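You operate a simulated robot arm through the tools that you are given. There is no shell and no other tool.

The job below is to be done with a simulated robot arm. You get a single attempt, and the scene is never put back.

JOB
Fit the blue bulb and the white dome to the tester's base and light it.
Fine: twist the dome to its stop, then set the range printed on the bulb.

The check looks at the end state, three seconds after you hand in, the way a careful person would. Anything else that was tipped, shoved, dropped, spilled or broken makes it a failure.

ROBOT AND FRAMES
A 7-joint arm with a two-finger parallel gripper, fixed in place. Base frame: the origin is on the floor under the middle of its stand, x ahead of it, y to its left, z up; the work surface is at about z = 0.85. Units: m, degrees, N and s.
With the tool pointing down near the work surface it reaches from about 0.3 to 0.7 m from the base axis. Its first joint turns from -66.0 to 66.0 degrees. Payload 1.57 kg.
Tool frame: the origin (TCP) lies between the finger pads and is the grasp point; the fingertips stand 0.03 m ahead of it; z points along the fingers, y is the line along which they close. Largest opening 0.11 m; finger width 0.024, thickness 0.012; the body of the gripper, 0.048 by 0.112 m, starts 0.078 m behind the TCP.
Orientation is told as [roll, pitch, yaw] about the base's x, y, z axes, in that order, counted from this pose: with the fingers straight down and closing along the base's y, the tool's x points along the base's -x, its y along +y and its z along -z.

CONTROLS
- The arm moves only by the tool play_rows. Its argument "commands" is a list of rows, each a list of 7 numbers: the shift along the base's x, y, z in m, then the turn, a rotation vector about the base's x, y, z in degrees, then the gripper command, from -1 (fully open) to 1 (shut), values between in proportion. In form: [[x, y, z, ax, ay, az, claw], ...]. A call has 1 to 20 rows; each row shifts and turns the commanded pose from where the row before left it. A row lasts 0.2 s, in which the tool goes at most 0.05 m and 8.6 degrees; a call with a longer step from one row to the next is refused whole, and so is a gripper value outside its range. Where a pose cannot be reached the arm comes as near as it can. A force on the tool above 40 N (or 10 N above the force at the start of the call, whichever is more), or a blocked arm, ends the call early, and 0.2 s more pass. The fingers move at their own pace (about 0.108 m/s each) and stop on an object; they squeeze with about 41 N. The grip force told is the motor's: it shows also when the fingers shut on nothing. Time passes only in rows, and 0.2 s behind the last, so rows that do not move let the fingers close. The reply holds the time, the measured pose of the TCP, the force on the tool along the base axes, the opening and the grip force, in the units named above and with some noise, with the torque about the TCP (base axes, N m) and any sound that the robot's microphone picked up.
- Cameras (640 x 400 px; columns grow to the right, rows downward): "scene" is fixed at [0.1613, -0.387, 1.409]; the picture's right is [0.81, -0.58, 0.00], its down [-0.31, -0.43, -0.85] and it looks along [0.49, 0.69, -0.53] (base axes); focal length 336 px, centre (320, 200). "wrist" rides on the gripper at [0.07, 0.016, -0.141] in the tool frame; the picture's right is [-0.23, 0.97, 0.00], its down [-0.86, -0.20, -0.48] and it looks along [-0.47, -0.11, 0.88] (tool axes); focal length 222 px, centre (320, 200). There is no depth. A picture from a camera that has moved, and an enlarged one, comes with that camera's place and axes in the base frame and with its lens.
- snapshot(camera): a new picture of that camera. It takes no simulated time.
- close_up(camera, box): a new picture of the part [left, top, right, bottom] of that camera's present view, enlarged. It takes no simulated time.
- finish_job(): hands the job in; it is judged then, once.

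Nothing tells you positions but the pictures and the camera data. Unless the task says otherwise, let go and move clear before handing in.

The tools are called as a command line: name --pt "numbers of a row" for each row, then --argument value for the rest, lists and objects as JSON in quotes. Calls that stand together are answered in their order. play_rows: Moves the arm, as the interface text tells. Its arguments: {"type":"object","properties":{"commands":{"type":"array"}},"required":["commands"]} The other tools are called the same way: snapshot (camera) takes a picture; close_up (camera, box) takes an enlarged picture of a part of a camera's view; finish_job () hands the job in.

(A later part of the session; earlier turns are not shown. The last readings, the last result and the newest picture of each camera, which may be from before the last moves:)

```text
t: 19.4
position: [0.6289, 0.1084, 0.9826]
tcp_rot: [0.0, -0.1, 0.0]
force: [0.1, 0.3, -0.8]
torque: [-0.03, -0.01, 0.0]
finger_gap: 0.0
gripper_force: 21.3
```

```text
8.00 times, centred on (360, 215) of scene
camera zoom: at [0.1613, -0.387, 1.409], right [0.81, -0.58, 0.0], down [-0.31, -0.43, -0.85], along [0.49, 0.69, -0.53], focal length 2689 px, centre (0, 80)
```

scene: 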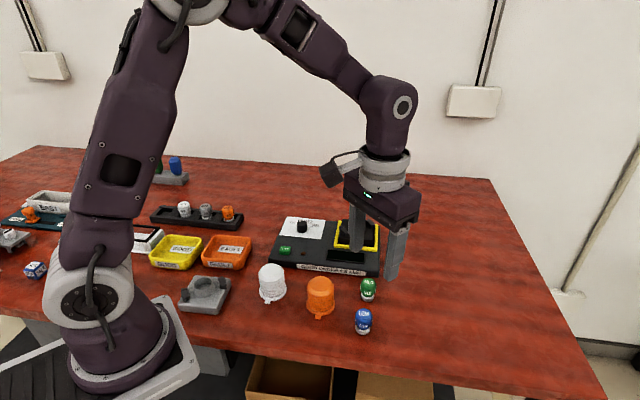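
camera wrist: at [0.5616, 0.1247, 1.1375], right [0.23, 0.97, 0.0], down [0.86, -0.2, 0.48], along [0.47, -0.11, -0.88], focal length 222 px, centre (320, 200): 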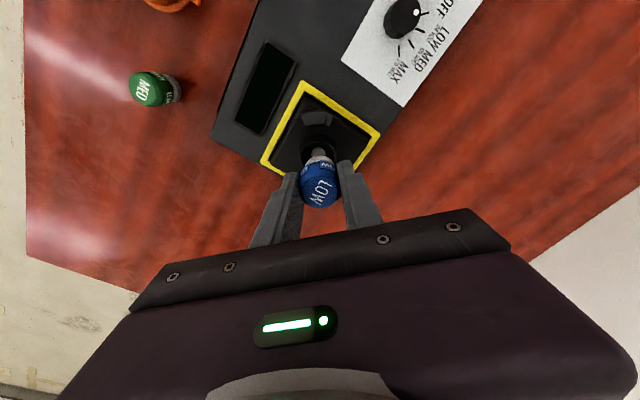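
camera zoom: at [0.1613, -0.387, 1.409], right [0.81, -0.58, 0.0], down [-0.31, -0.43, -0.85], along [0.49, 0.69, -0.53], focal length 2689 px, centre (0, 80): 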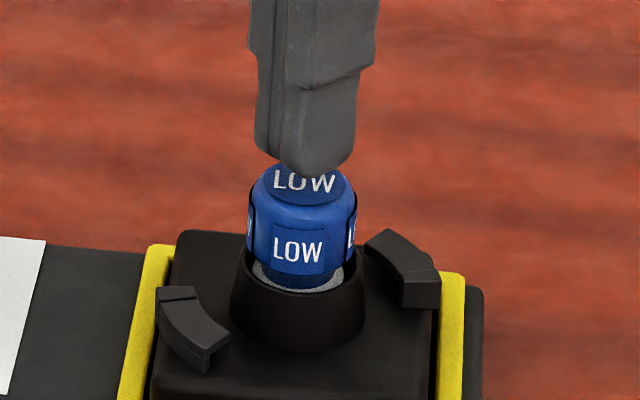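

play_rows --pt "0 0 -0.0015 0 0 0 1" --pt "0 0 0 0 0 0 1"

play_rows --pt "0 0 -0.001 0 0 0 1" --pt "0 0 0 0 0 0 1"

play_rows --pt "0 0 -0.001 0 0 0 1" --pt "0 0 0 0 0 0 1"

```text
t: 20.0
position: [0.631, 0.1092, 0.9805]
tcp_rot: [0.0, 0.1, 0.0]
force: [-0.4, 0.4, 0.5]
torque: [0.0, 0.01, 0.02]
finger_gap: 0.0
gripper_force: 21.1
```

```text
t: 20.6
position: [0.6303, 0.1084, 0.9798]
tcp_rot: [-0.1, 0.0, 0.0]
force: [-0.4, -0.4, -0.1]
torque: [-0.01, 0.01, 0.01]
finger_gap: 0.0002
gripper_force: 21.3
```

```text
t: 21.2
position: [0.6294, 0.1072, 0.9785]
tcp_rot: [0.0, 0.0, 0.0]
force: [0.0, 0.2, -0.3]
torque: [0.0, -0.01, 0.01]
finger_gap: 0.0
gripper_force: 20.9
```

play_rows --pt "0 0 -0.001 0 0 0 1" --pt "0 0 0 0 0 0 1"

close_up --camera "scene" --box '[335, 190, 385, 240]'

close_up --camera "wrist" --box '[260, 115, 380, 215]'

```text
t: 21.8
position: [0.629, 0.1063, 0.9766]
tcp_rot: [0.0, 0.1, -0.1]
force: [-0.8, -1.0, -0.3]
torque: [-0.02, -0.04, 0.04]
finger_gap: 0.0003
gripper_force: 21.3
```

```text
8.00 times, centred on (360, 215) of scene
camera zoom: at [0.1613, -0.387, 1.409], right [0.81, -0.58, 0.0], down [-0.31, -0.43, -0.85], along [0.49, 0.69, -0.53], focal length 2689 px, centre (0, 80)
```

zoom: 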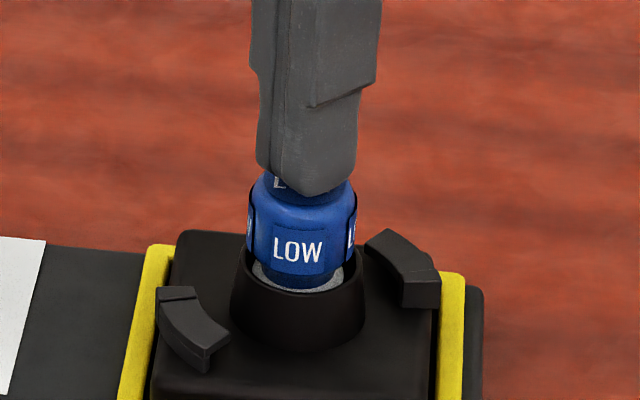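

```text
4.00 times, centred on (320, 165) of wrist
camera zoom: at [0.5603, 0.1217, 1.1184], right [0.23, 0.97, 0.0], down [0.86, -0.2, 0.48], along [0.47, -0.11, -0.88], focal length 888 px, centre (320, 340)
```

zoom: 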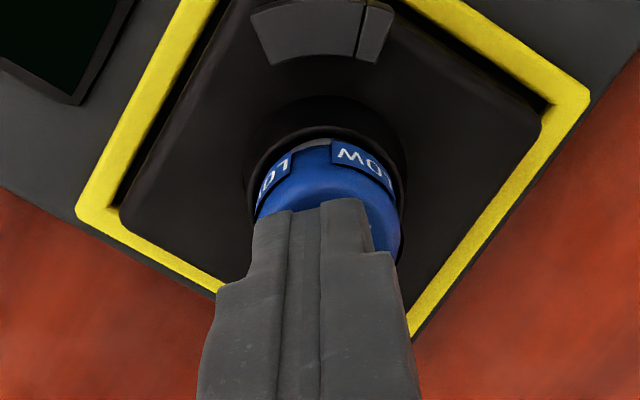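

play_rows --pt "0 0.0005 -0.001 0 0 0 1" --pt "0 0 0 0 0 0 1"

play_rows --pt "0 0 -0.001 0 0 0 1" --pt "0 0 0 0 0 0 1"

close_up --camera "scene" --box '[335, 190, 385, 240]'

```text
t: 22.4
position: [0.6294, 0.108, 0.9775]
tcp_rot: [0.0, 0.0, 0.0]
force: [0.4, -0.7, 0.1]
torque: [-0.01, -0.02, 0.03]
finger_gap: 0.0002
gripper_force: 21.0
```

```text
t: 23.0
position: [0.6292, 0.1076, 0.9746]
tcp_rot: [0.0, 0.0, 0.0]
force: [0.5, 0.3, 0.0]
torque: [0.01, 0.0, -0.02]
finger_gap: 0.0001
gripper_force: 21.3
```

```text
8.00 times, centred on (360, 215) of scene
camera zoom: at [0.1613, -0.387, 1.409], right [0.81, -0.58, 0.0], down [-0.31, -0.43, -0.85], along [0.49, 0.69, -0.53], focal length 2689 px, centre (0, 80)
```

zoom: 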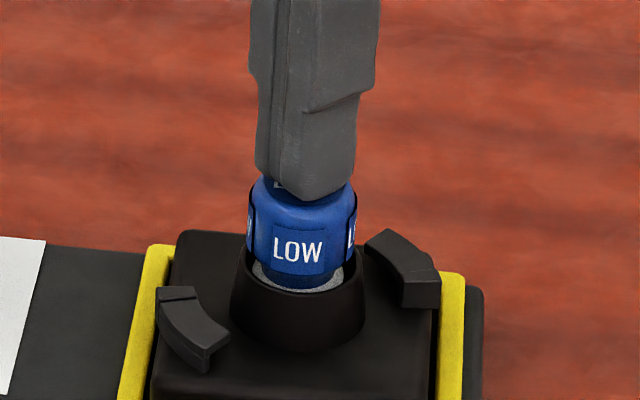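

play_rows --pt "0 0 -0.0012 0 0 0 1" --pt "0 0 0 0 0 0 1"

play_rows --pt "0 0 -0.0012 0 0 0 1" --pt "0 0 0 0 0 0 1"

close_up --camera "scene" --box '[335, 190, 385, 240]'

```text
t: 23.6
position: [0.6294, 0.1078, 0.9741]
tcp_rot: [-0.1, 0.0, 0.0]
force: [0.6, 0.5, 0.6]
torque: [0.0, 0.03, 0.02]
finger_gap: 0.0002
gripper_force: 21.3
```

```text
t: 24.2
position: [0.6297, 0.1087, 0.9737]
tcp_rot: [0.0, 0.0, 0.0]
force: [0.2, -0.5, 2.9]
torque: [-0.01, -0.03, 0.0]
finger_gap: 0.0001
gripper_force: 21.0
```

```text
8.00 times, centred on (360, 215) of scene
camera zoom: at [0.1612, -0.3869, 1.409], right [0.81, -0.58, 0.0], down [-0.31, -0.43, -0.85], along [0.49, 0.69, -0.53], focal length 2689 px, centre (0, 80)
```

zoom: 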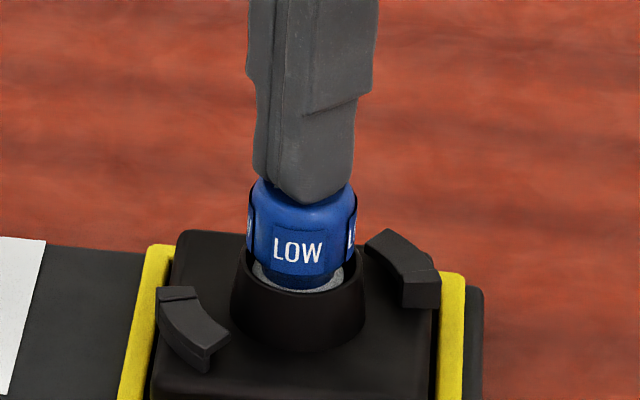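

Contact at 2.9 N puts the bulb top at about z=0.944. One more small push will confirm it is solidly seated.

play_rows --pt "0 0 -0.0012 0 0 0 1" --pt "0 0 0 0 0 0 1"

play_rows --pt "0 0 -0.001 0 0 0 1" --pt "0 0 0 0 0 0 1"

```text
t: 24.8
position: [0.6304, 0.1083, 0.9732]
tcp_rot: [-0.1, -0.2, -0.1]
force: [-1.8, -0.2, 19.0]
torque: [0.03, 0.07, -0.01]
finger_gap: 0.0
gripper_force: 21.5
```

```text
t: 25.4
position: [0.6287, 0.1077, 0.9724]
tcp_rot: [0.1, -0.2, 0.0]
force: [-5.0, 2.0, 40.3]
torque: [0.06, 0.2, 0.0]
finger_gap: 0.0
gripper_force: 21.5
```

It is solidly seated. I'll back off and check the bulb.

play_rows --pt "0 0 0.005 0 0 0 1" --pt "0 0 0.03 0 0 0 1" --pt "0 0 0.04 0 0 0 1" --pt "0 0 0.04 0 0 0 1" --pt "0 0 0 0 0 0 0"

close_up --camera "scene" --box '[310, 180, 410, 280]'

snapshot --camera "scene"

```text
t: 26.6
position: [0.6305, 0.11, 1.0833]
tcp_rot: [-0.1, 0.0, -0.1]
force: [-0.1, 0.2, -0.2]
torque: [0.01, -0.02, -0.01]
finger_gap: 0.0549
gripper_force: 0.1
```

```text
4.00 times, centred on (360, 230) of scene
camera zoom: at [0.1612, -0.387, 1.409], right [0.81, -0.58, 0.0], down [-0.31, -0.43, -0.85], along [0.49, 0.69, -0.53], focal length 1344 px, centre (160, 80)
```

zoom: 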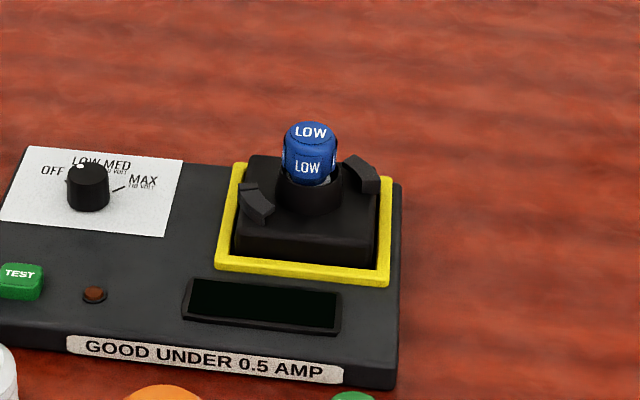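

```text
taken
```

scene: 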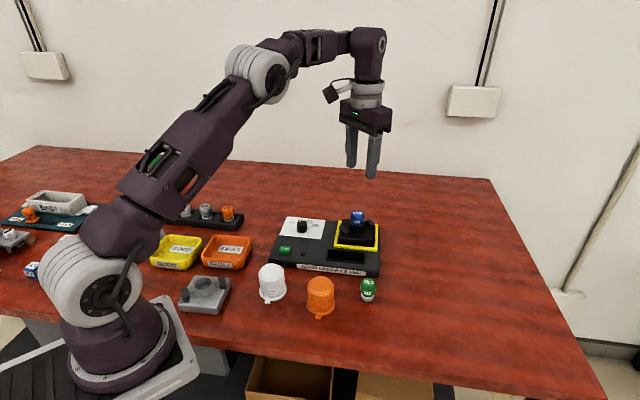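

The bulb is seated upright in the socket. Next I move above the white dome with the gripper opened to about 80 mm.

play_rows --pt "-0.032 -0.003 0 0 0 0 -0.45" --pt "-0.032 -0.003 0 0 0 0 -0.45" --pt "-0.032 -0.003 0 0 0 0 -0.45" --pt "-0.032 -0.003 0 0 0 0 -0.45" --pt "-0.032 -0.003 0 0 0 0 -0.45" --pt "-0.032 -0.003 0 0 0 0 -0.45" --pt "-0.032 -0.002 -0.01 0 0 0 -0.45" --pt "-0.032 -0.002 -0.02 0 0 0 -0.45" --pt "0 0 0 0 0 0 -0.45"

snapshot --camera "wrist"

snapshot --camera "scene"

```text
t: 28.6
position: [0.3714, 0.0838, 1.0585]
tcp_rot: [0.1, -0.1, 0.1]
force: [-0.6, -0.1, 0.7]
torque: [-0.01, 0.01, 0.01]
finger_gap: 0.0794
gripper_force: 0.1
```

```text
taken
camera wrist: at [0.302, 0.0994, 1.1997], right [0.23, 0.97, 0.0], down [0.85, -0.2, 0.48], along [0.47, -0.11, -0.88], focal length 222 px, centre (320, 200)
```

wrist: 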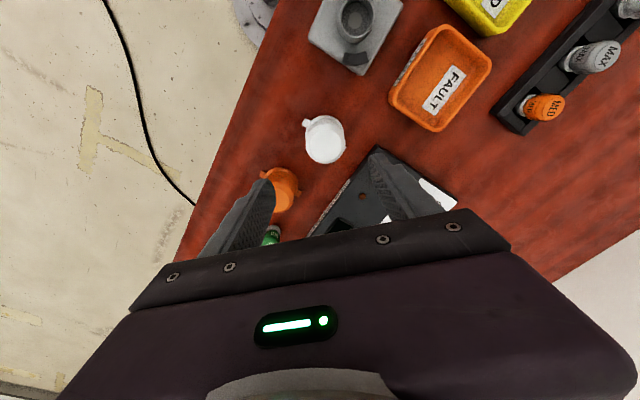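

```text
taken
```

scene: 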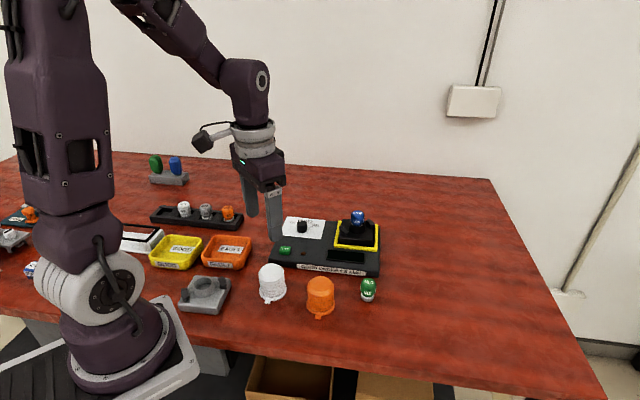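

close_up --camera "wrist" --box '[285, 100, 365, 175]'

close_up --camera "scene" --box '[230, 250, 310, 310]'

close_up --camera "wrist" --box '[300, 0, 420, 80]'

```text
5.33 times, centred on (325, 138) of wrist
camera zoom: at [0.302, 0.0994, 1.1997], right [0.23, 0.97, 0.0], down [0.85, -0.2, 0.48], along [0.47, -0.11, -0.88], focal length 1185 px, centre (293, 533)
```

zoom: 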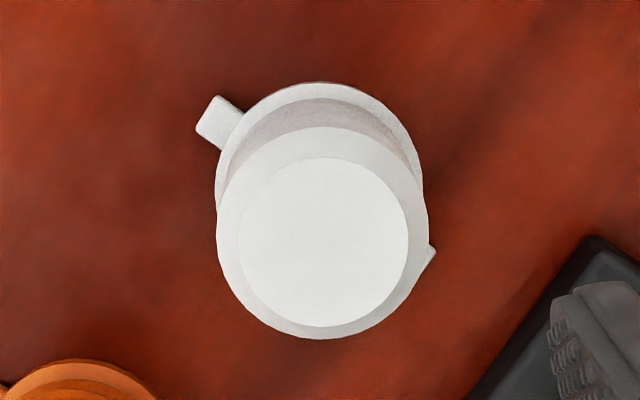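

```text
6.67 times, centred on (270, 280) of scene
camera zoom: at [0.1612, -0.387, 1.409], right [0.81, -0.58, 0.0], down [-0.31, -0.43, -0.85], along [0.49, 0.69, -0.53], focal length 2241 px, centre (653, -333)
```

zoom: 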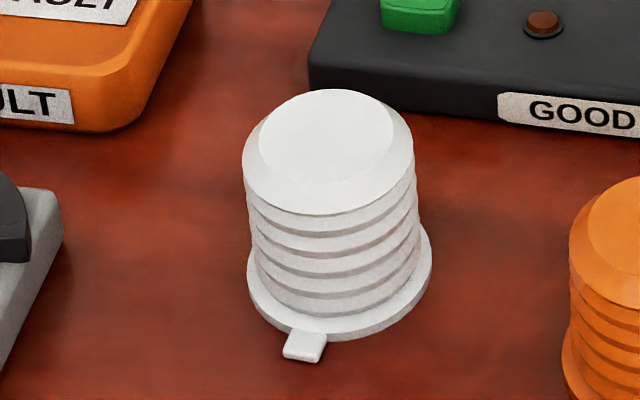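

```text
5.00 times, centred on (360, 40) of wrist
camera zoom: at [0.302, 0.0994, 1.1997], right [0.23, 0.97, 0.0], down [0.85, -0.2, 0.48], along [0.47, -0.11, -0.88], focal length 1111 px, centre (120, 1000)
```

zoom: 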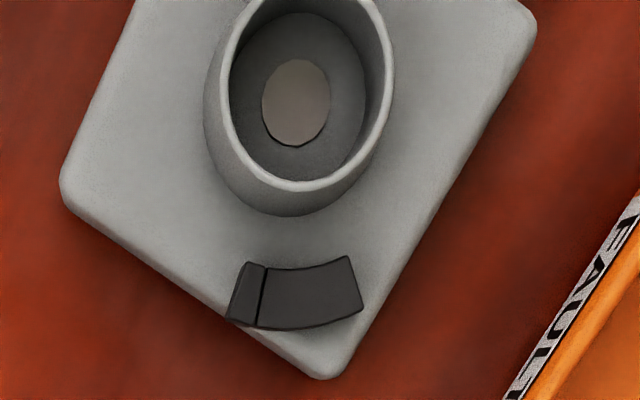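

The dome centre is at about (0.3775, 0.090), top near z=0.916, and its tabs point to roughly 224° and 44°. Those tabs already fall in the gaps between the lugs. I'll lower to just above the dome and recheck the centring.

play_rows --pt "0.003 0.003 -0.03 0 0 0 -0.45" --pt "0.003 0.003 -0.03 0 0 0 -0.45" --pt "0 0 -0.03 0 0 0 -0.45" --pt "0 0 0 0 0 0 -0.45"

close_up --camera "wrist" --box '[220, 80, 420, 220]'

close_up --camera "scene" --box '[220, 220, 330, 310]'

```text
t: 29.6
position: [0.3792, 0.0913, 0.9673]
tcp_rot: [0.0, 0.0, -0.1]
force: [-0.3, -0.2, -0.8]
torque: [-0.01, -0.02, 0.0]
finger_gap: 0.0798
gripper_force: 0.0
```

```text
2.86 times, centred on (320, 150) of wrist
camera zoom: at [0.3109, 0.1061, 1.1079], right [0.23, 0.97, 0.0], down [0.85, -0.2, 0.48], along [0.47, -0.11, -0.88], focal length 635 px, centre (320, 343)
```

zoom: 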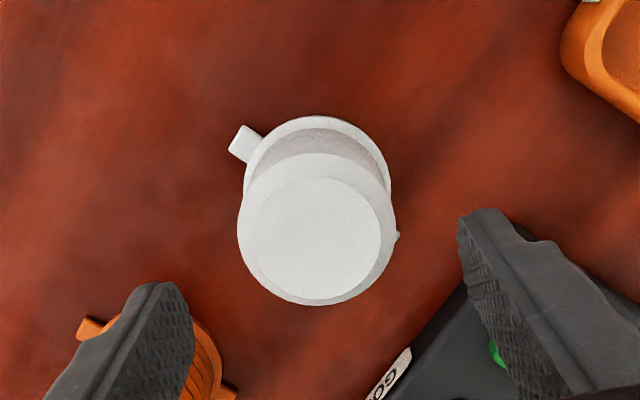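

```text
4.44 times, centred on (275, 265) of scene
camera zoom: at [0.1613, -0.3869, 1.409], right [0.81, -0.58, 0.0], down [-0.31, -0.43, -0.85], along [0.49, 0.69, -0.53], focal length 1494 px, centre (520, -89)
```

zoom: 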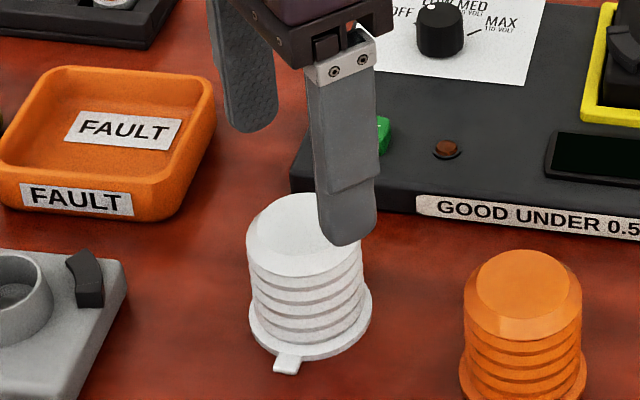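

The dome sits about (-4, -2) mm from the TCP, so I'll correct, descend to z≈0.907 and close on it.

play_rows --pt "-0.004 -0.0018 -0.02 0 0 0 -0.45" --pt "0 0 -0.02 0 0 0 -0.45" --pt "0 0 -0.02 0 0 0 -0.45" --pt "0 0 0 0 0 0 -0.45"

close_up --camera "wrist" --box '[220, 80, 420, 220]'

close_up --camera "scene" --box '[220, 220, 330, 310]'

```text
t: 30.6
position: [0.3744, 0.0898, 0.9077]
tcp_rot: [0.0, 0.0, 0.0]
force: [-0.3, -0.4, -0.3]
torque: [0.0, 0.02, -0.03]
finger_gap: 0.0797
gripper_force: 0.1
```

```text
2.86 times, centred on (320, 150) of wrist
camera zoom: at [0.3061, 0.1044, 1.0478], right [0.23, 0.97, 0.0], down [0.85, -0.2, 0.48], along [0.47, -0.11, -0.88], focal length 635 px, centre (320, 343)
```

zoom: 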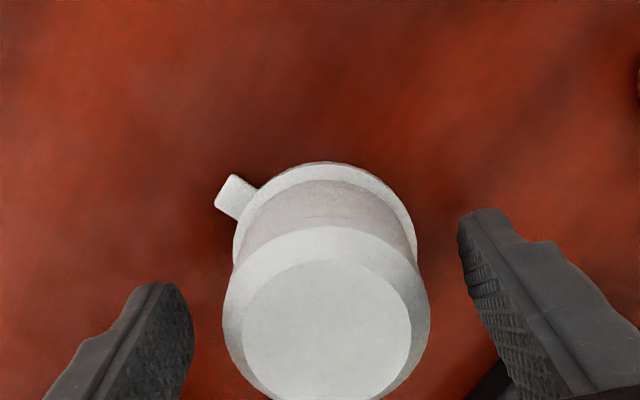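

```text
4.44 times, centred on (275, 265) of scene
camera zoom: at [0.1613, -0.3869, 1.409], right [0.81, -0.58, 0.0], down [-0.31, -0.43, -0.85], along [0.49, 0.69, -0.53], focal length 1494 px, centre (520, -89)
```

zoom: 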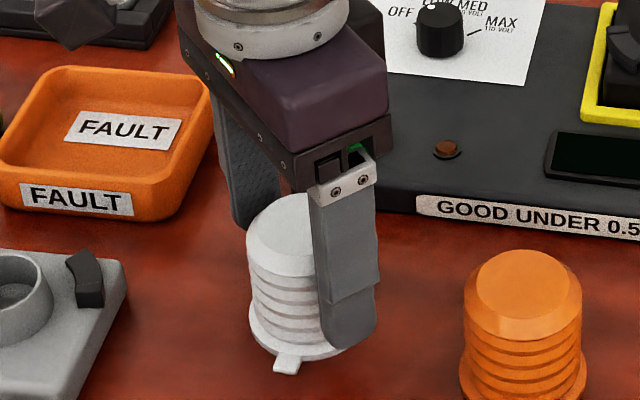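

Well centred. Closing on the dome.

play_rows --pt "0 0.0005 0 0 0 0 -0.1" --pt "0 0 0 0 0 0 0.1" --pt "0 0 0 0 0 0 0.5" --pt "0 0 0 0 0 0 1" --pt "0 0 0 0 0 0 1"

close_up --camera "wrist" --box '[220, 80, 420, 220]'

close_up --camera "scene" --box '[220, 220, 330, 310]'

```text
t: 31.8
position: [0.375, 0.0907, 0.9066]
tcp_rot: [0.0, 0.0, 0.0]
force: [0.1, 0.8, 1.4]
torque: [0.02, -0.03, 0.01]
finger_gap: 0.0524
gripper_force: 41.1
```

```text
2.86 times, centred on (320, 150) of wrist
camera zoom: at [0.306, 0.1054, 1.0477], right [0.23, 0.97, 0.0], down [0.86, -0.2, 0.48], along [0.47, -0.11, -0.88], focal length 635 px, centre (320, 343)
```

zoom: 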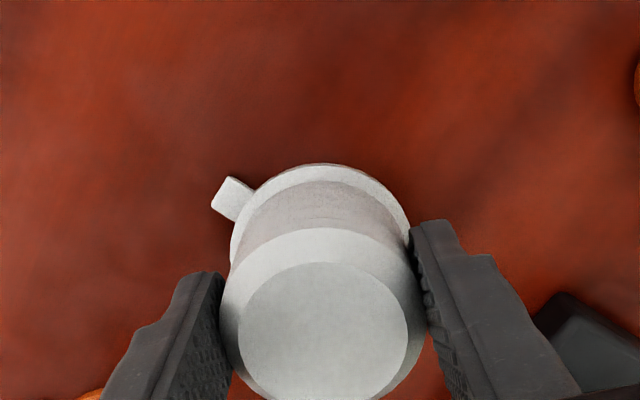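

```text
4.44 times, centred on (275, 265) of scene
camera zoom: at [0.1612, -0.387, 1.409], right [0.81, -0.58, 0.0], down [-0.31, -0.43, -0.85], along [0.49, 0.69, -0.53], focal length 1494 px, centre (520, -89)
```

zoom: 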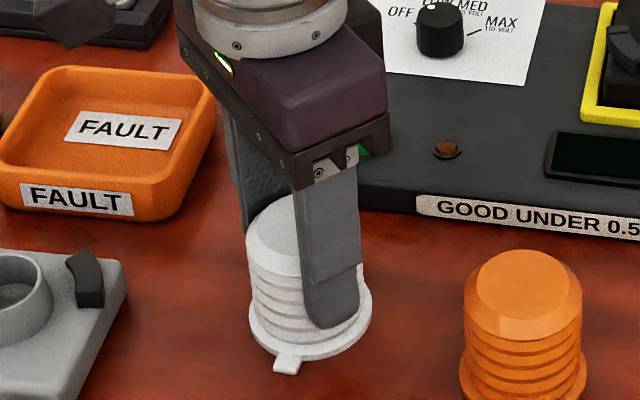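

The dome is gripped (52 mm). I'll lift it well above the bulb's top and carry it over the socket.

play_rows --pt "0 0 0.02 0 0 0 1" --pt "0 0 0.04 0 0 0 1" --pt "0 0 0.04 0 0 0 1" --pt "0 0 0.04 0 0 0 1" --pt "0.03175 0.00225 0 0 0 0 1" --pt "0.03175 0.00225 0 0 0 0 1" --pt "0.03175 0.00225 0 0 0 0 1" --pt "0.03175 0.00225 0 0 0 0 1" --pt "0.03175 0.00225 0 0 0 0 1" --pt "0.03175 0.00225 0 0 0 0 1" --pt "0.03175 0.00225 0 0 0 0 1" --pt "0.03175 0.00225 0 0 0 0 1" --pt "0 0 0 0 0 0 1"

snapshot --camera "wrist"

snapshot --camera "scene"

close_up --camera "scene" --box '[320, 150, 400, 250]'

close_up --camera "wrist" --box '[260, 80, 380, 180]'

```text
t: 34.6
position: [0.6296, 0.1078, 1.0459]
tcp_rot: [0.0, 0.0, -0.1]
force: [1.1, -0.4, -0.6]
torque: [0.0, -0.01, -0.01]
finger_gap: 0.0521
gripper_force: 40.5
```

```text
taken
camera wrist: at [0.5603, 0.1218, 1.1875], right [0.23, 0.97, 0.0], down [0.86, -0.2, 0.48], along [0.47, -0.11, -0.88], focal length 222 px, centre (320, 200)
```

wrist: 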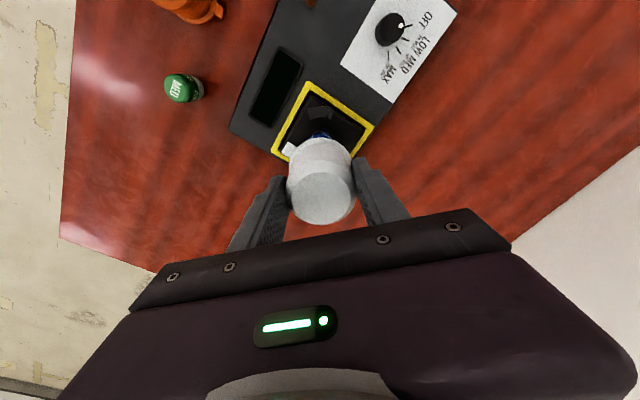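

```text
taken
```

scene: 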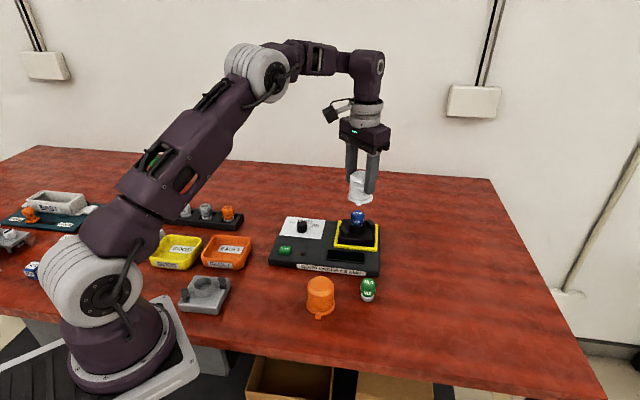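

```text
4.00 times, centred on (360, 200) of scene
camera zoom: at [0.1613, -0.387, 1.409], right [0.81, -0.58, 0.0], down [-0.31, -0.43, -0.85], along [0.49, 0.69, -0.53], focal length 1344 px, centre (160, 200)
```

zoom: 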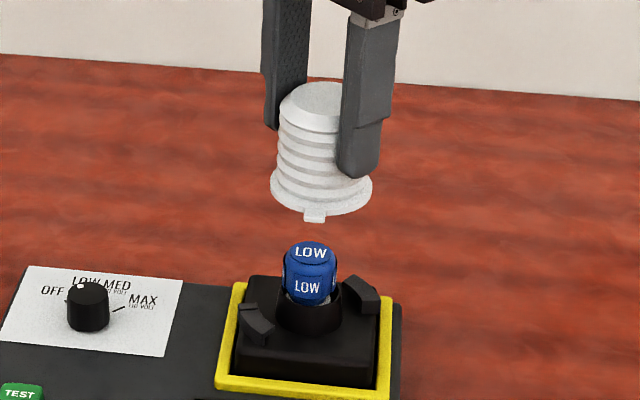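

```text
4.00 times, centred on (320, 130) of wrist
camera zoom: at [0.5603, 0.1218, 1.1875], right [0.23, 0.97, 0.0], down [0.86, -0.2, 0.48], along [0.47, -0.11, -0.88], focal length 888 px, centre (320, 480)
```

zoom: 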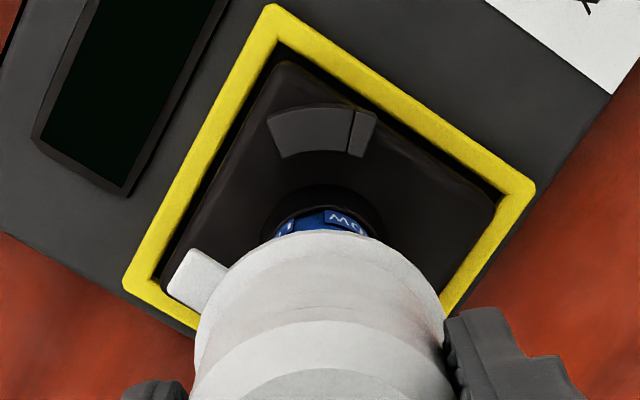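

close_up --camera "scene" --box '[335, 165, 385, 235]'

close_up --camera "scene" --box '[340, 185, 380, 215]'

close_up --camera "scene" --box '[340, 205, 380, 235]'

```text
5.71 times, centred on (360, 200) of scene
camera zoom: at [0.1613, -0.387, 1.409], right [0.81, -0.58, 0.0], down [-0.31, -0.43, -0.85], along [0.49, 0.69, -0.53], focal length 1921 px, centre (91, 200)
```

zoom: 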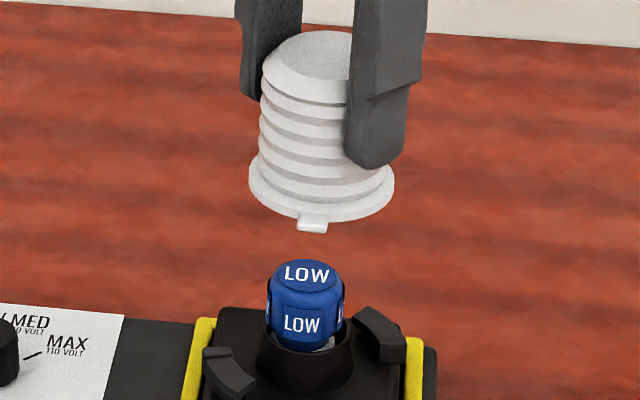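

```text
13.33 times, centred on (360, 200) of scene
camera zoom: at [0.1613, -0.387, 1.409], right [0.81, -0.58, 0.0], down [-0.31, -0.43, -0.85], along [0.49, 0.69, -0.53], focal length 4482 px, centre (-213, 200)
```

zoom: 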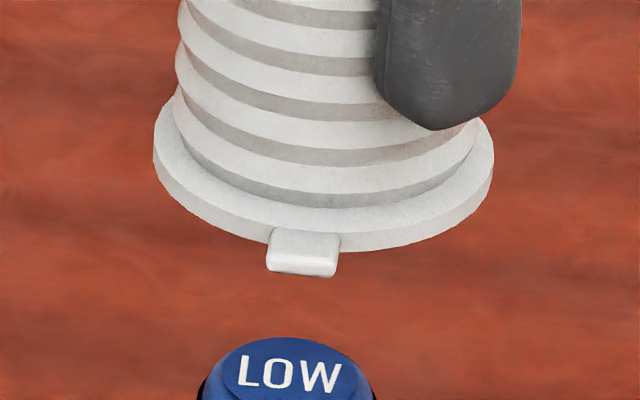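

```text
13.33 times, centred on (360, 220) of scene
camera zoom: at [0.1613, -0.387, 1.409], right [0.81, -0.58, 0.0], down [-0.31, -0.43, -0.85], along [0.49, 0.69, -0.53], focal length 4482 px, centre (-213, -67)
```

zoom: 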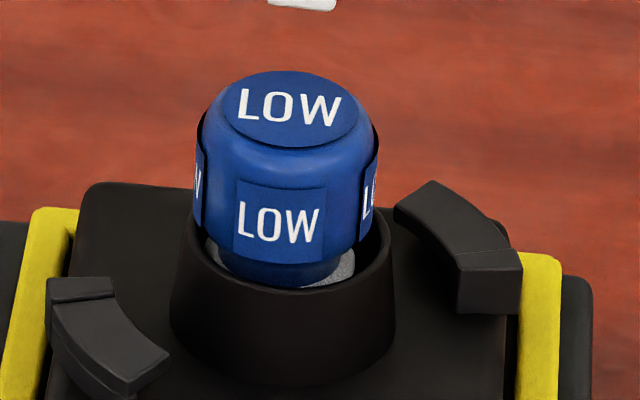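

From the two views the dome is about +1.9 mm in x and -0.8 mm in y relative to the cup axis. I'll correct that and lower over the bulb to partway.

play_rows --pt "-0.0019 0.0008 0 0 0 0 1" --pt "0 0 -0.015 0 0 0 1" --pt "0 0 -0.015 0 0 0 1" --pt "0 0 0 0 0 0 1"

close_up --camera "scene" --box '[335, 185, 385, 240]'

close_up --camera "wrist" --box '[260, 80, 380, 180]'

```text
t: 35.6
position: [0.627, 0.1083, 1.0143]
tcp_rot: [0.0, -0.1, 0.0]
force: [0.3, -0.2, 0.0]
torque: [0.01, -0.01, 0.02]
finger_gap: 0.0525
gripper_force: 40.9
```

```text
7.27 times, centred on (360, 212) of scene
camera zoom: at [0.1613, -0.3869, 1.409], right [0.81, -0.58, 0.0], down [-0.31, -0.43, -0.85], along [0.49, 0.69, -0.53], focal length 2444 px, centre (29, 109)
```

zoom: 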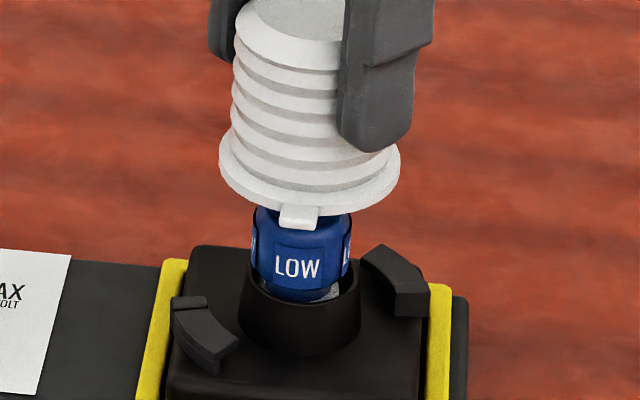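

```text
4.00 times, centred on (320, 130) of wrist
camera zoom: at [0.5589, 0.1236, 1.1569], right [0.23, 0.97, 0.0], down [0.86, -0.2, 0.48], along [0.47, -0.11, -0.88], focal length 888 px, centre (320, 480)
```

zoom: 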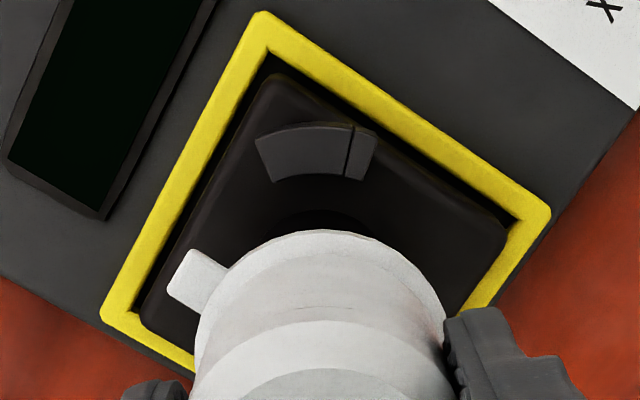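

play_rows --pt "-0.0004 -0.0008 -0.005 0 0 0 1" --pt "0 0 -0.012 0 0 0 1" --pt "0 0 -0.012 0 0 0 1" --pt "0 0 0 0 0 0 1"

close_up --camera "scene" --box '[335, 185, 385, 240]'

close_up --camera "wrist" --box '[260, 80, 380, 180]'

```text
t: 36.6
position: [0.6272, 0.1108, 0.9868]
tcp_rot: [0.0, 0.0, 0.0]
force: [0.3, 0.1, -0.9]
torque: [-0.03, 0.02, 0.02]
finger_gap: 0.0524
gripper_force: 41.2
```

```text
7.27 times, centred on (360, 212) of scene
camera zoom: at [0.1613, -0.3869, 1.409], right [0.81, -0.58, 0.0], down [-0.31, -0.43, -0.85], along [0.49, 0.69, -0.53], focal length 2444 px, centre (29, 109)
```

zoom: 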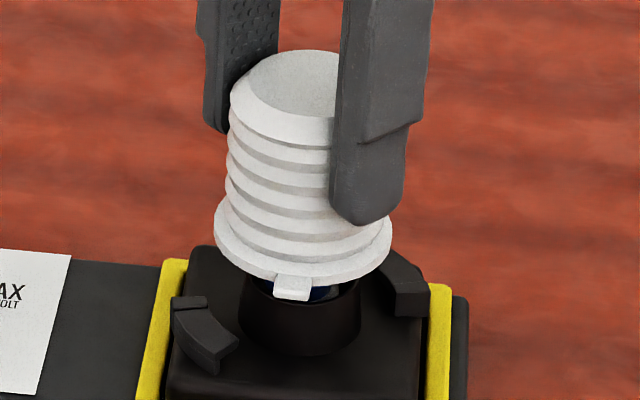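

```text
4.00 times, centred on (320, 130) of wrist
camera zoom: at [0.5584, 0.1238, 1.129], right [0.23, 0.97, 0.0], down [0.85, -0.2, 0.48], along [0.47, -0.11, -0.88], focal length 888 px, centre (320, 480)
```

zoom: 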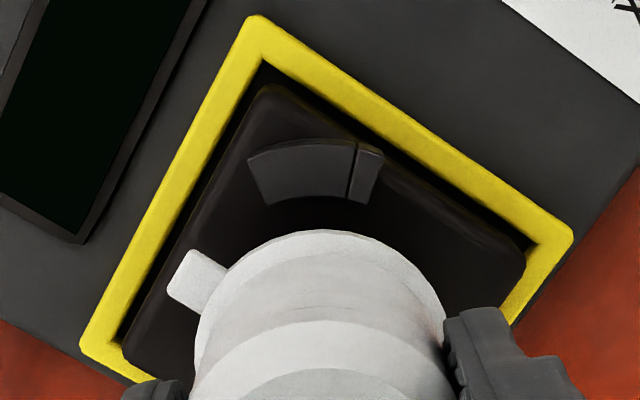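

play_rows --pt "-0.0004 -0.0011 -0.006 0 0 0 1" --pt "0 0 -0.006 0 0 0 1" --pt "0 0 -0.004 0 0 0 1" --pt "0 0 0 0 0 0 1"

close_up --camera "scene" --box '[335, 190, 385, 245]'

close_up --camera "wrist" --box '[260, 80, 380, 180]'

```text
t: 37.6
position: [0.6265, 0.1076, 0.9728]
tcp_rot: [0.0, 0.0, 0.0]
force: [0.8, 0.0, -0.7]
torque: [0.05, 0.01, -0.01]
finger_gap: 0.0524
gripper_force: 40.7
```

```text
7.27 times, centred on (360, 218) of scene
camera zoom: at [0.1613, -0.3869, 1.409], right [0.81, -0.58, 0.0], down [-0.31, -0.43, -0.85], along [0.49, 0.69, -0.53], focal length 2444 px, centre (29, 73)
```

zoom: 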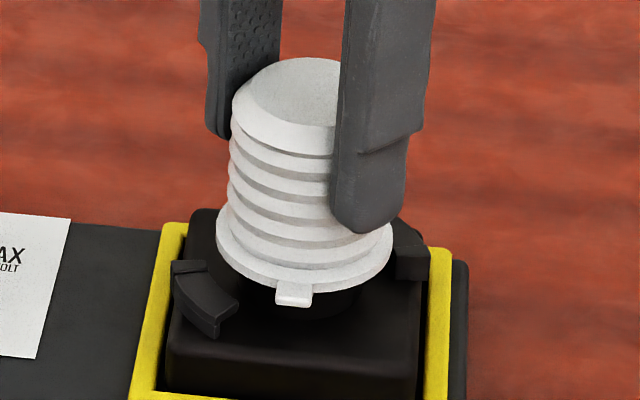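

```text
4.00 times, centred on (320, 130) of wrist
camera zoom: at [0.5579, 0.1211, 1.1133], right [0.23, 0.97, 0.0], down [0.86, -0.2, 0.48], along [0.47, -0.11, -0.88], focal length 888 px, centre (320, 480)
```

zoom: 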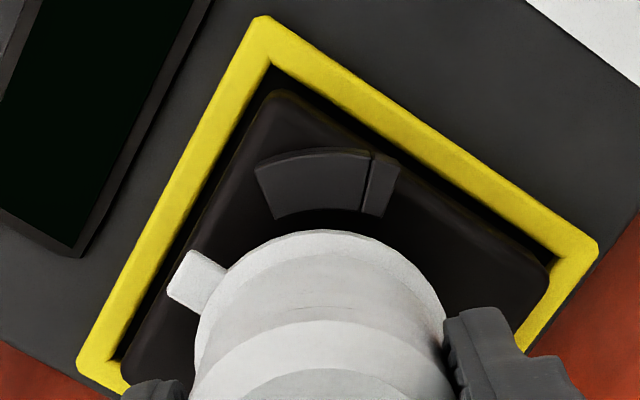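

play_rows --pt "0 0.0012 -0.002 0 0 0 1" --pt "0 0 -0.003 0 0 0 1" --pt "0 0 0 0 0 0 1"

close_up --camera "scene" --box '[335, 190, 385, 245]'

close_up --camera "wrist" --box '[260, 80, 380, 180]'

```text
t: 38.4
position: [0.6281, 0.1098, 0.9666]
tcp_rot: [-0.1, 0.0, 0.0]
force: [0.3, -1.1, -0.3]
torque: [-0.02, -0.03, -0.02]
finger_gap: 0.0521
gripper_force: 41.5
```

```text
7.27 times, centred on (360, 218) of scene
camera zoom: at [0.1613, -0.3869, 1.409], right [0.81, -0.58, 0.0], down [-0.31, -0.43, -0.85], along [0.49, 0.69, -0.53], focal length 2444 px, centre (29, 73)
```

zoom: 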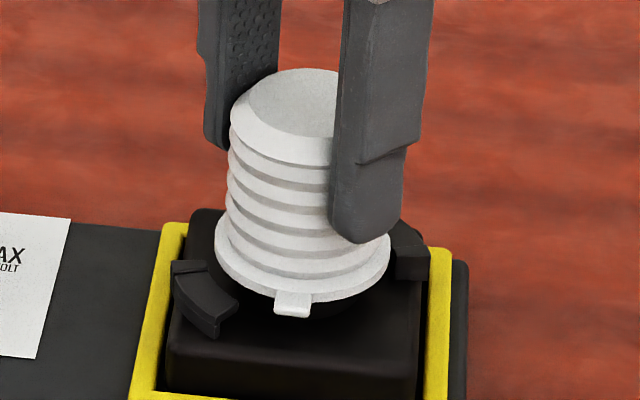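

```text
4.00 times, centred on (320, 130) of wrist
camera zoom: at [0.5589, 0.1227, 1.1078], right [0.23, 0.97, 0.0], down [0.85, -0.2, 0.48], along [0.47, -0.11, -0.88], focal length 888 px, centre (320, 480)
```

zoom: 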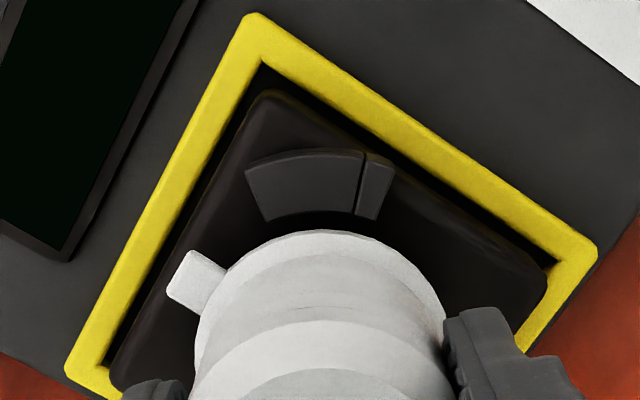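

play_rows --pt "0 0 -0.002 0 0 0 1" --pt "0 0 -0.002 0 0 0 1" --pt "0 0 0 0 0 0 1"

close_up --camera "scene" --box '[335, 190, 385, 245]'

close_up --camera "wrist" --box '[260, 80, 380, 180]'

```text
t: 39.2
position: [0.6276, 0.1086, 0.9636]
tcp_rot: [0.0, 0.1, 0.0]
force: [0.6, -0.1, -1.6]
torque: [0.01, -0.02, -0.01]
finger_gap: 0.0522
gripper_force: 40.2
```

```text
7.27 times, centred on (360, 218) of scene
camera zoom: at [0.1613, -0.3869, 1.409], right [0.81, -0.58, 0.0], down [-0.31, -0.43, -0.85], along [0.49, 0.69, -0.53], focal length 2444 px, centre (29, 73)
```

zoom: 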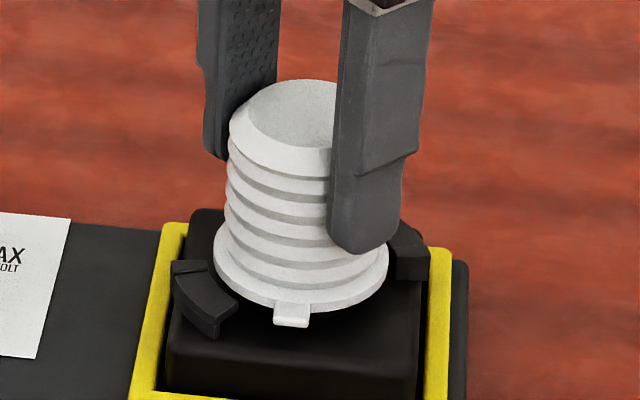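

```text
4.00 times, centred on (320, 130) of wrist
camera zoom: at [0.5588, 0.1229, 1.1035], right [0.23, 0.97, 0.0], down [0.86, -0.2, 0.48], along [0.47, -0.11, -0.88], focal length 888 px, centre (320, 480)
```

zoom: 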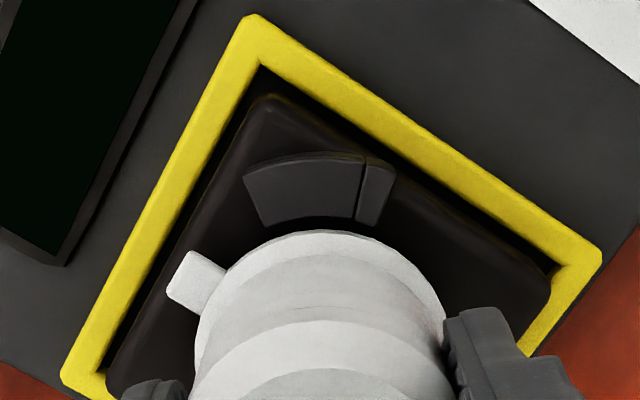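

play_rows --pt "0 0 -0.002 0 0 0 1" --pt "0 0 -0.0015 0 0 0 1" --pt "0 0 0 0 0 0 1"

play_rows --pt "0 0 -0.0015 0 0 0 1" --pt "0 0 0 0 0 0 1"

close_up --camera "scene" --box '[335, 190, 385, 245]'

close_up --camera "wrist" --box '[260, 80, 380, 180]'

```text
t: 40.0
position: [0.6285, 0.1083, 0.9586]
tcp_rot: [0.0, -0.1, 0.0]
force: [-0.7, 0.5, -0.8]
torque: [0.01, 0.03, -0.01]
finger_gap: 0.0524
gripper_force: 40.8
```

```text
t: 40.6
position: [0.6277, 0.1092, 0.9573]
tcp_rot: [0.0, 0.0, -0.1]
force: [-0.2, 0.0, -1.1]
torque: [0.0, 0.03, -0.03]
finger_gap: 0.0524
gripper_force: 41.2
```

```text
7.27 times, centred on (360, 218) of scene
camera zoom: at [0.1613, -0.3869, 1.409], right [0.81, -0.58, 0.0], down [-0.31, -0.43, -0.85], along [0.49, 0.69, -0.53], focal length 2444 px, centre (29, 73)
```

zoom: 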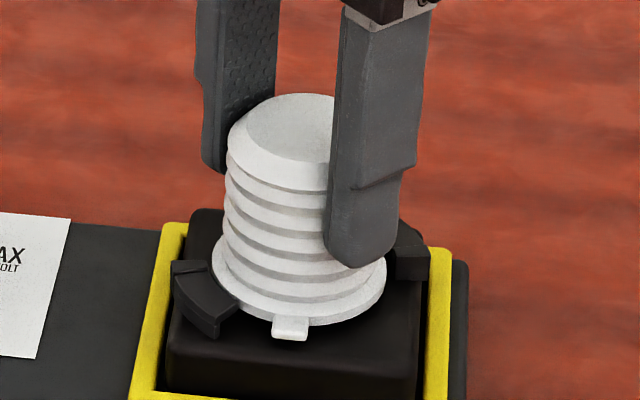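

```text
4.00 times, centred on (320, 130) of wrist
camera zoom: at [0.5584, 0.1231, 1.098], right [0.23, 0.97, 0.0], down [0.86, -0.2, 0.48], along [0.47, -0.11, -0.88], focal length 888 px, centre (320, 480)
```

zoom: 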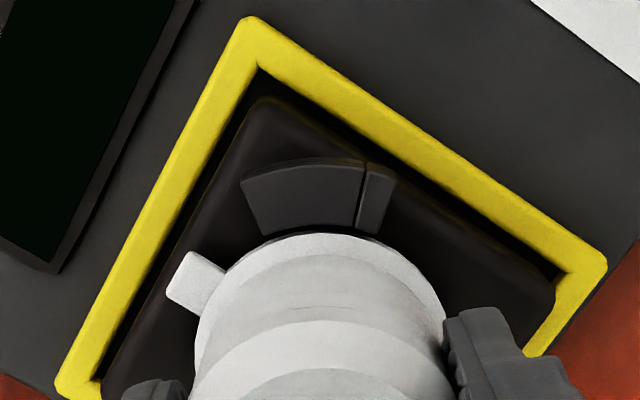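

close_up --camera "scene" --box '[340, 215, 384, 245]'

close_up --camera "wrist" --box '[290, 110, 360, 150]'

```text
13.33 times, centred on (362, 230) of scene
camera zoom: at [0.1613, -0.3869, 1.409], right [0.81, -0.58, 0.0], down [-0.31, -0.43, -0.85], along [0.49, 0.69, -0.53], focal length 4482 px, centre (-240, -200)
```

zoom: 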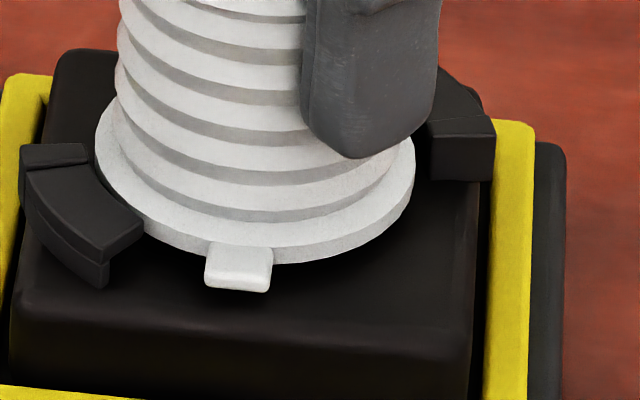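

```text
9.14 times, centred on (325, 130) of wrist
camera zoom: at [0.5584, 0.1231, 1.098], right [0.23, 0.97, 0.0], down [0.86, -0.2, 0.48], along [0.47, -0.11, -0.88], focal length 2031 px, centre (274, 840)
```

zoom: 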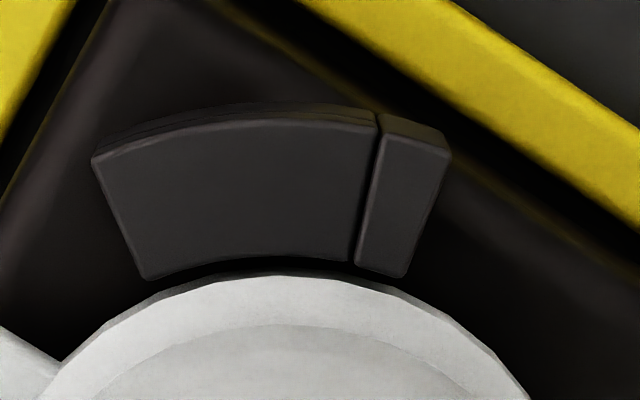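

There is a clear gap between flange and lug, and the tab is in the open gap. I'll keep lowering gently to contact.

play_rows --pt "0 0 -0.0015 0 0 0 1" --pt "0 0 0 0 0 0 1"

play_rows --pt "0 0 -0.0012 0 0 0 1" --pt "0 0 0 0 0 0 1"

play_rows --pt "0 0 -0.0012 0 0 0 1" --pt "0 0 0 0 0 0 1"

close_up --camera "scene" --box '[340, 215, 384, 245]'

```text
t: 41.2
position: [0.628, 0.1096, 0.9545]
tcp_rot: [0.0, 0.0, -0.1]
force: [-0.2, -0.6, -1.1]
torque: [0.02, 0.0, 0.01]
finger_gap: 0.0521
gripper_force: 41.1
```

```text
t: 41.8
position: [0.6273, 0.1101, 0.9542]
tcp_rot: [0.1, 0.0, 0.0]
force: [0.9, -0.4, -0.6]
torque: [0.0, -0.03, -0.02]
finger_gap: 0.0516
gripper_force: 41.3
```

```text
t: 42.4
position: [0.6272, 0.1096, 0.9522]
tcp_rot: [0.1, 0.0, 0.1]
force: [-0.2, 0.1, 1.0]
torque: [0.03, -0.01, 0.03]
finger_gap: 0.0517
gripper_force: 41.1
```

```text
13.33 times, centred on (362, 230) of scene
camera zoom: at [0.1612, -0.387, 1.409], right [0.81, -0.58, 0.0], down [-0.31, -0.43, -0.85], along [0.49, 0.69, -0.53], focal length 4482 px, centre (-240, -200)
```

zoom: 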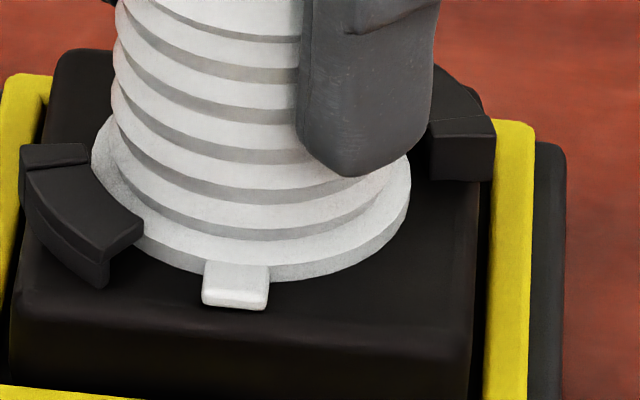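

play_rows --pt "0 0 -0.001 0 0 0 1" --pt "0 0 0 0 0 0 1"

close_up --camera "scene" --box '[340, 215, 384, 245]'

close_up --camera "wrist" --box '[280, 110, 360, 160]'

```text
t: 43.0
position: [0.627, 0.1082, 0.9528]
tcp_rot: [-0.1, -0.2, 0.0]
force: [-4.6, 0.8, 16.0]
torque: [-0.04, 0.34, -0.11]
finger_gap: 0.0519
gripper_force: 40.6
```

```text
13.33 times, centred on (362, 230) of scene
camera zoom: at [0.1608, -0.387, 1.4091], right [0.81, -0.58, 0.0], down [-0.31, -0.43, -0.85], along [0.49, 0.69, -0.53], focal length 4482 px, centre (-240, -200)
```

zoom: 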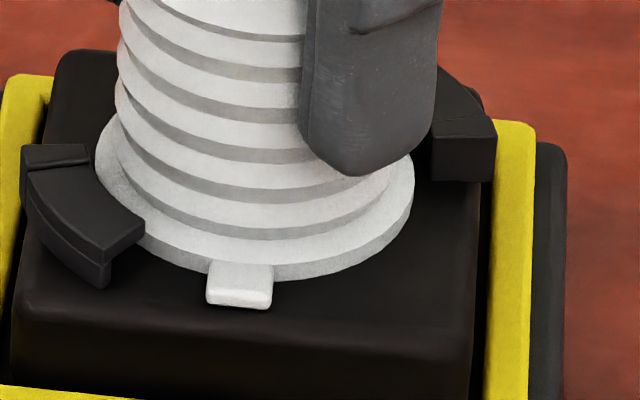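

```text
8.00 times, centred on (320, 135) of wrist
camera zoom: at [0.5585, 0.1233, 1.0938], right [0.23, 0.97, 0.0], down [0.85, -0.2, 0.48], along [0.47, -0.11, -0.88], focal length 1777 px, centre (320, 720)
```

zoom: 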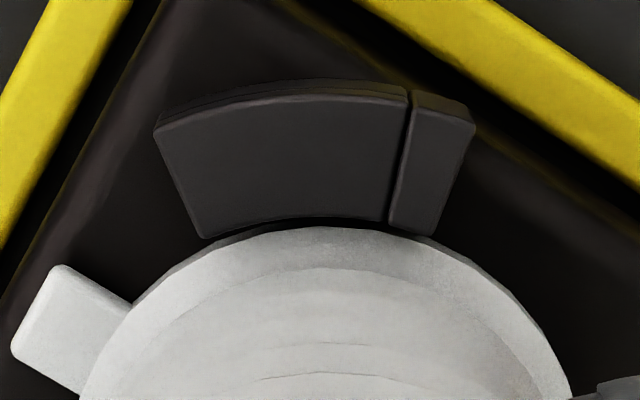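

The flange is on the socket block (16 N contact). I'll ease off slightly, then start the clockwise twist with the first 20°.

play_rows --pt "0 0 0.0008 0 0 0 1" --pt "0 0 0 0 0 0 1"

play_rows --pt "0 0 0 0 0 -5 1" --pt "0 0 0 0 0 -5 1" --pt "0 0 0 0 0 -5 1" --pt "0 0 0 0 0 -5 1" --pt "0 0 0 0 0 0 1"

close_up --camera "scene" --box '[335, 205, 389, 245]'

snapshot --camera "wrist"

```text
t: 43.6
position: [0.6277, 0.1092, 0.9527]
tcp_rot: [0.0, -0.1, 0.0]
force: [0.8, 2.2, 7.4]
torque: [0.12, -0.13, 0.02]
finger_gap: 0.0518
gripper_force: 40.6
```

```text
t: 44.8
position: [0.6269, 0.1076, 0.9528]
tcp_rot: [0.0, -0.1, -20.1]
force: [0.8, -0.9, 10.1]
torque: [-0.16, -0.11, -0.11]
finger_gap: 0.0516
gripper_force: 41.1
```

```text
10.00 times, centred on (362, 225) of scene
camera zoom: at [0.1611, -0.387, 1.409], right [0.81, -0.58, 0.0], down [-0.31, -0.43, -0.85], along [0.49, 0.69, -0.53], focal length 3361 px, centre (-100, -50)
```

zoom: 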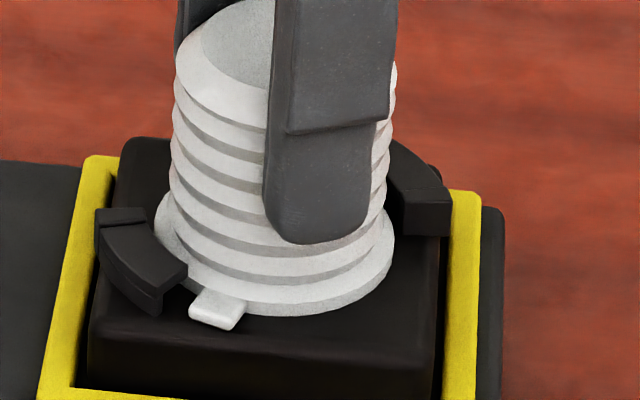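

```text
taken
camera wrist: at [0.5679, 0.1454, 1.0937], right [0.55, 0.84, 0.0], down [0.73, -0.48, 0.48], along [0.4, -0.26, -0.88], focal length 222 px, centre (320, 200)
```

wrist: 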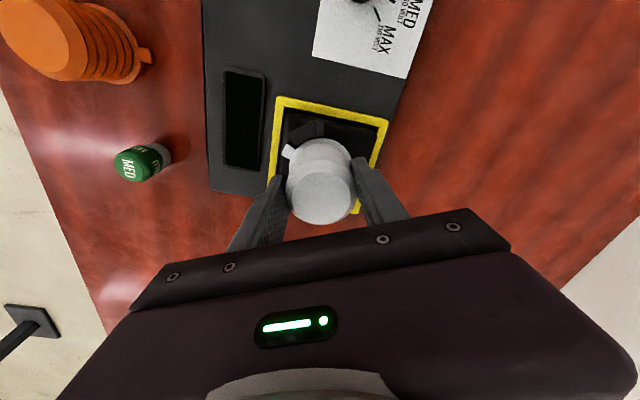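

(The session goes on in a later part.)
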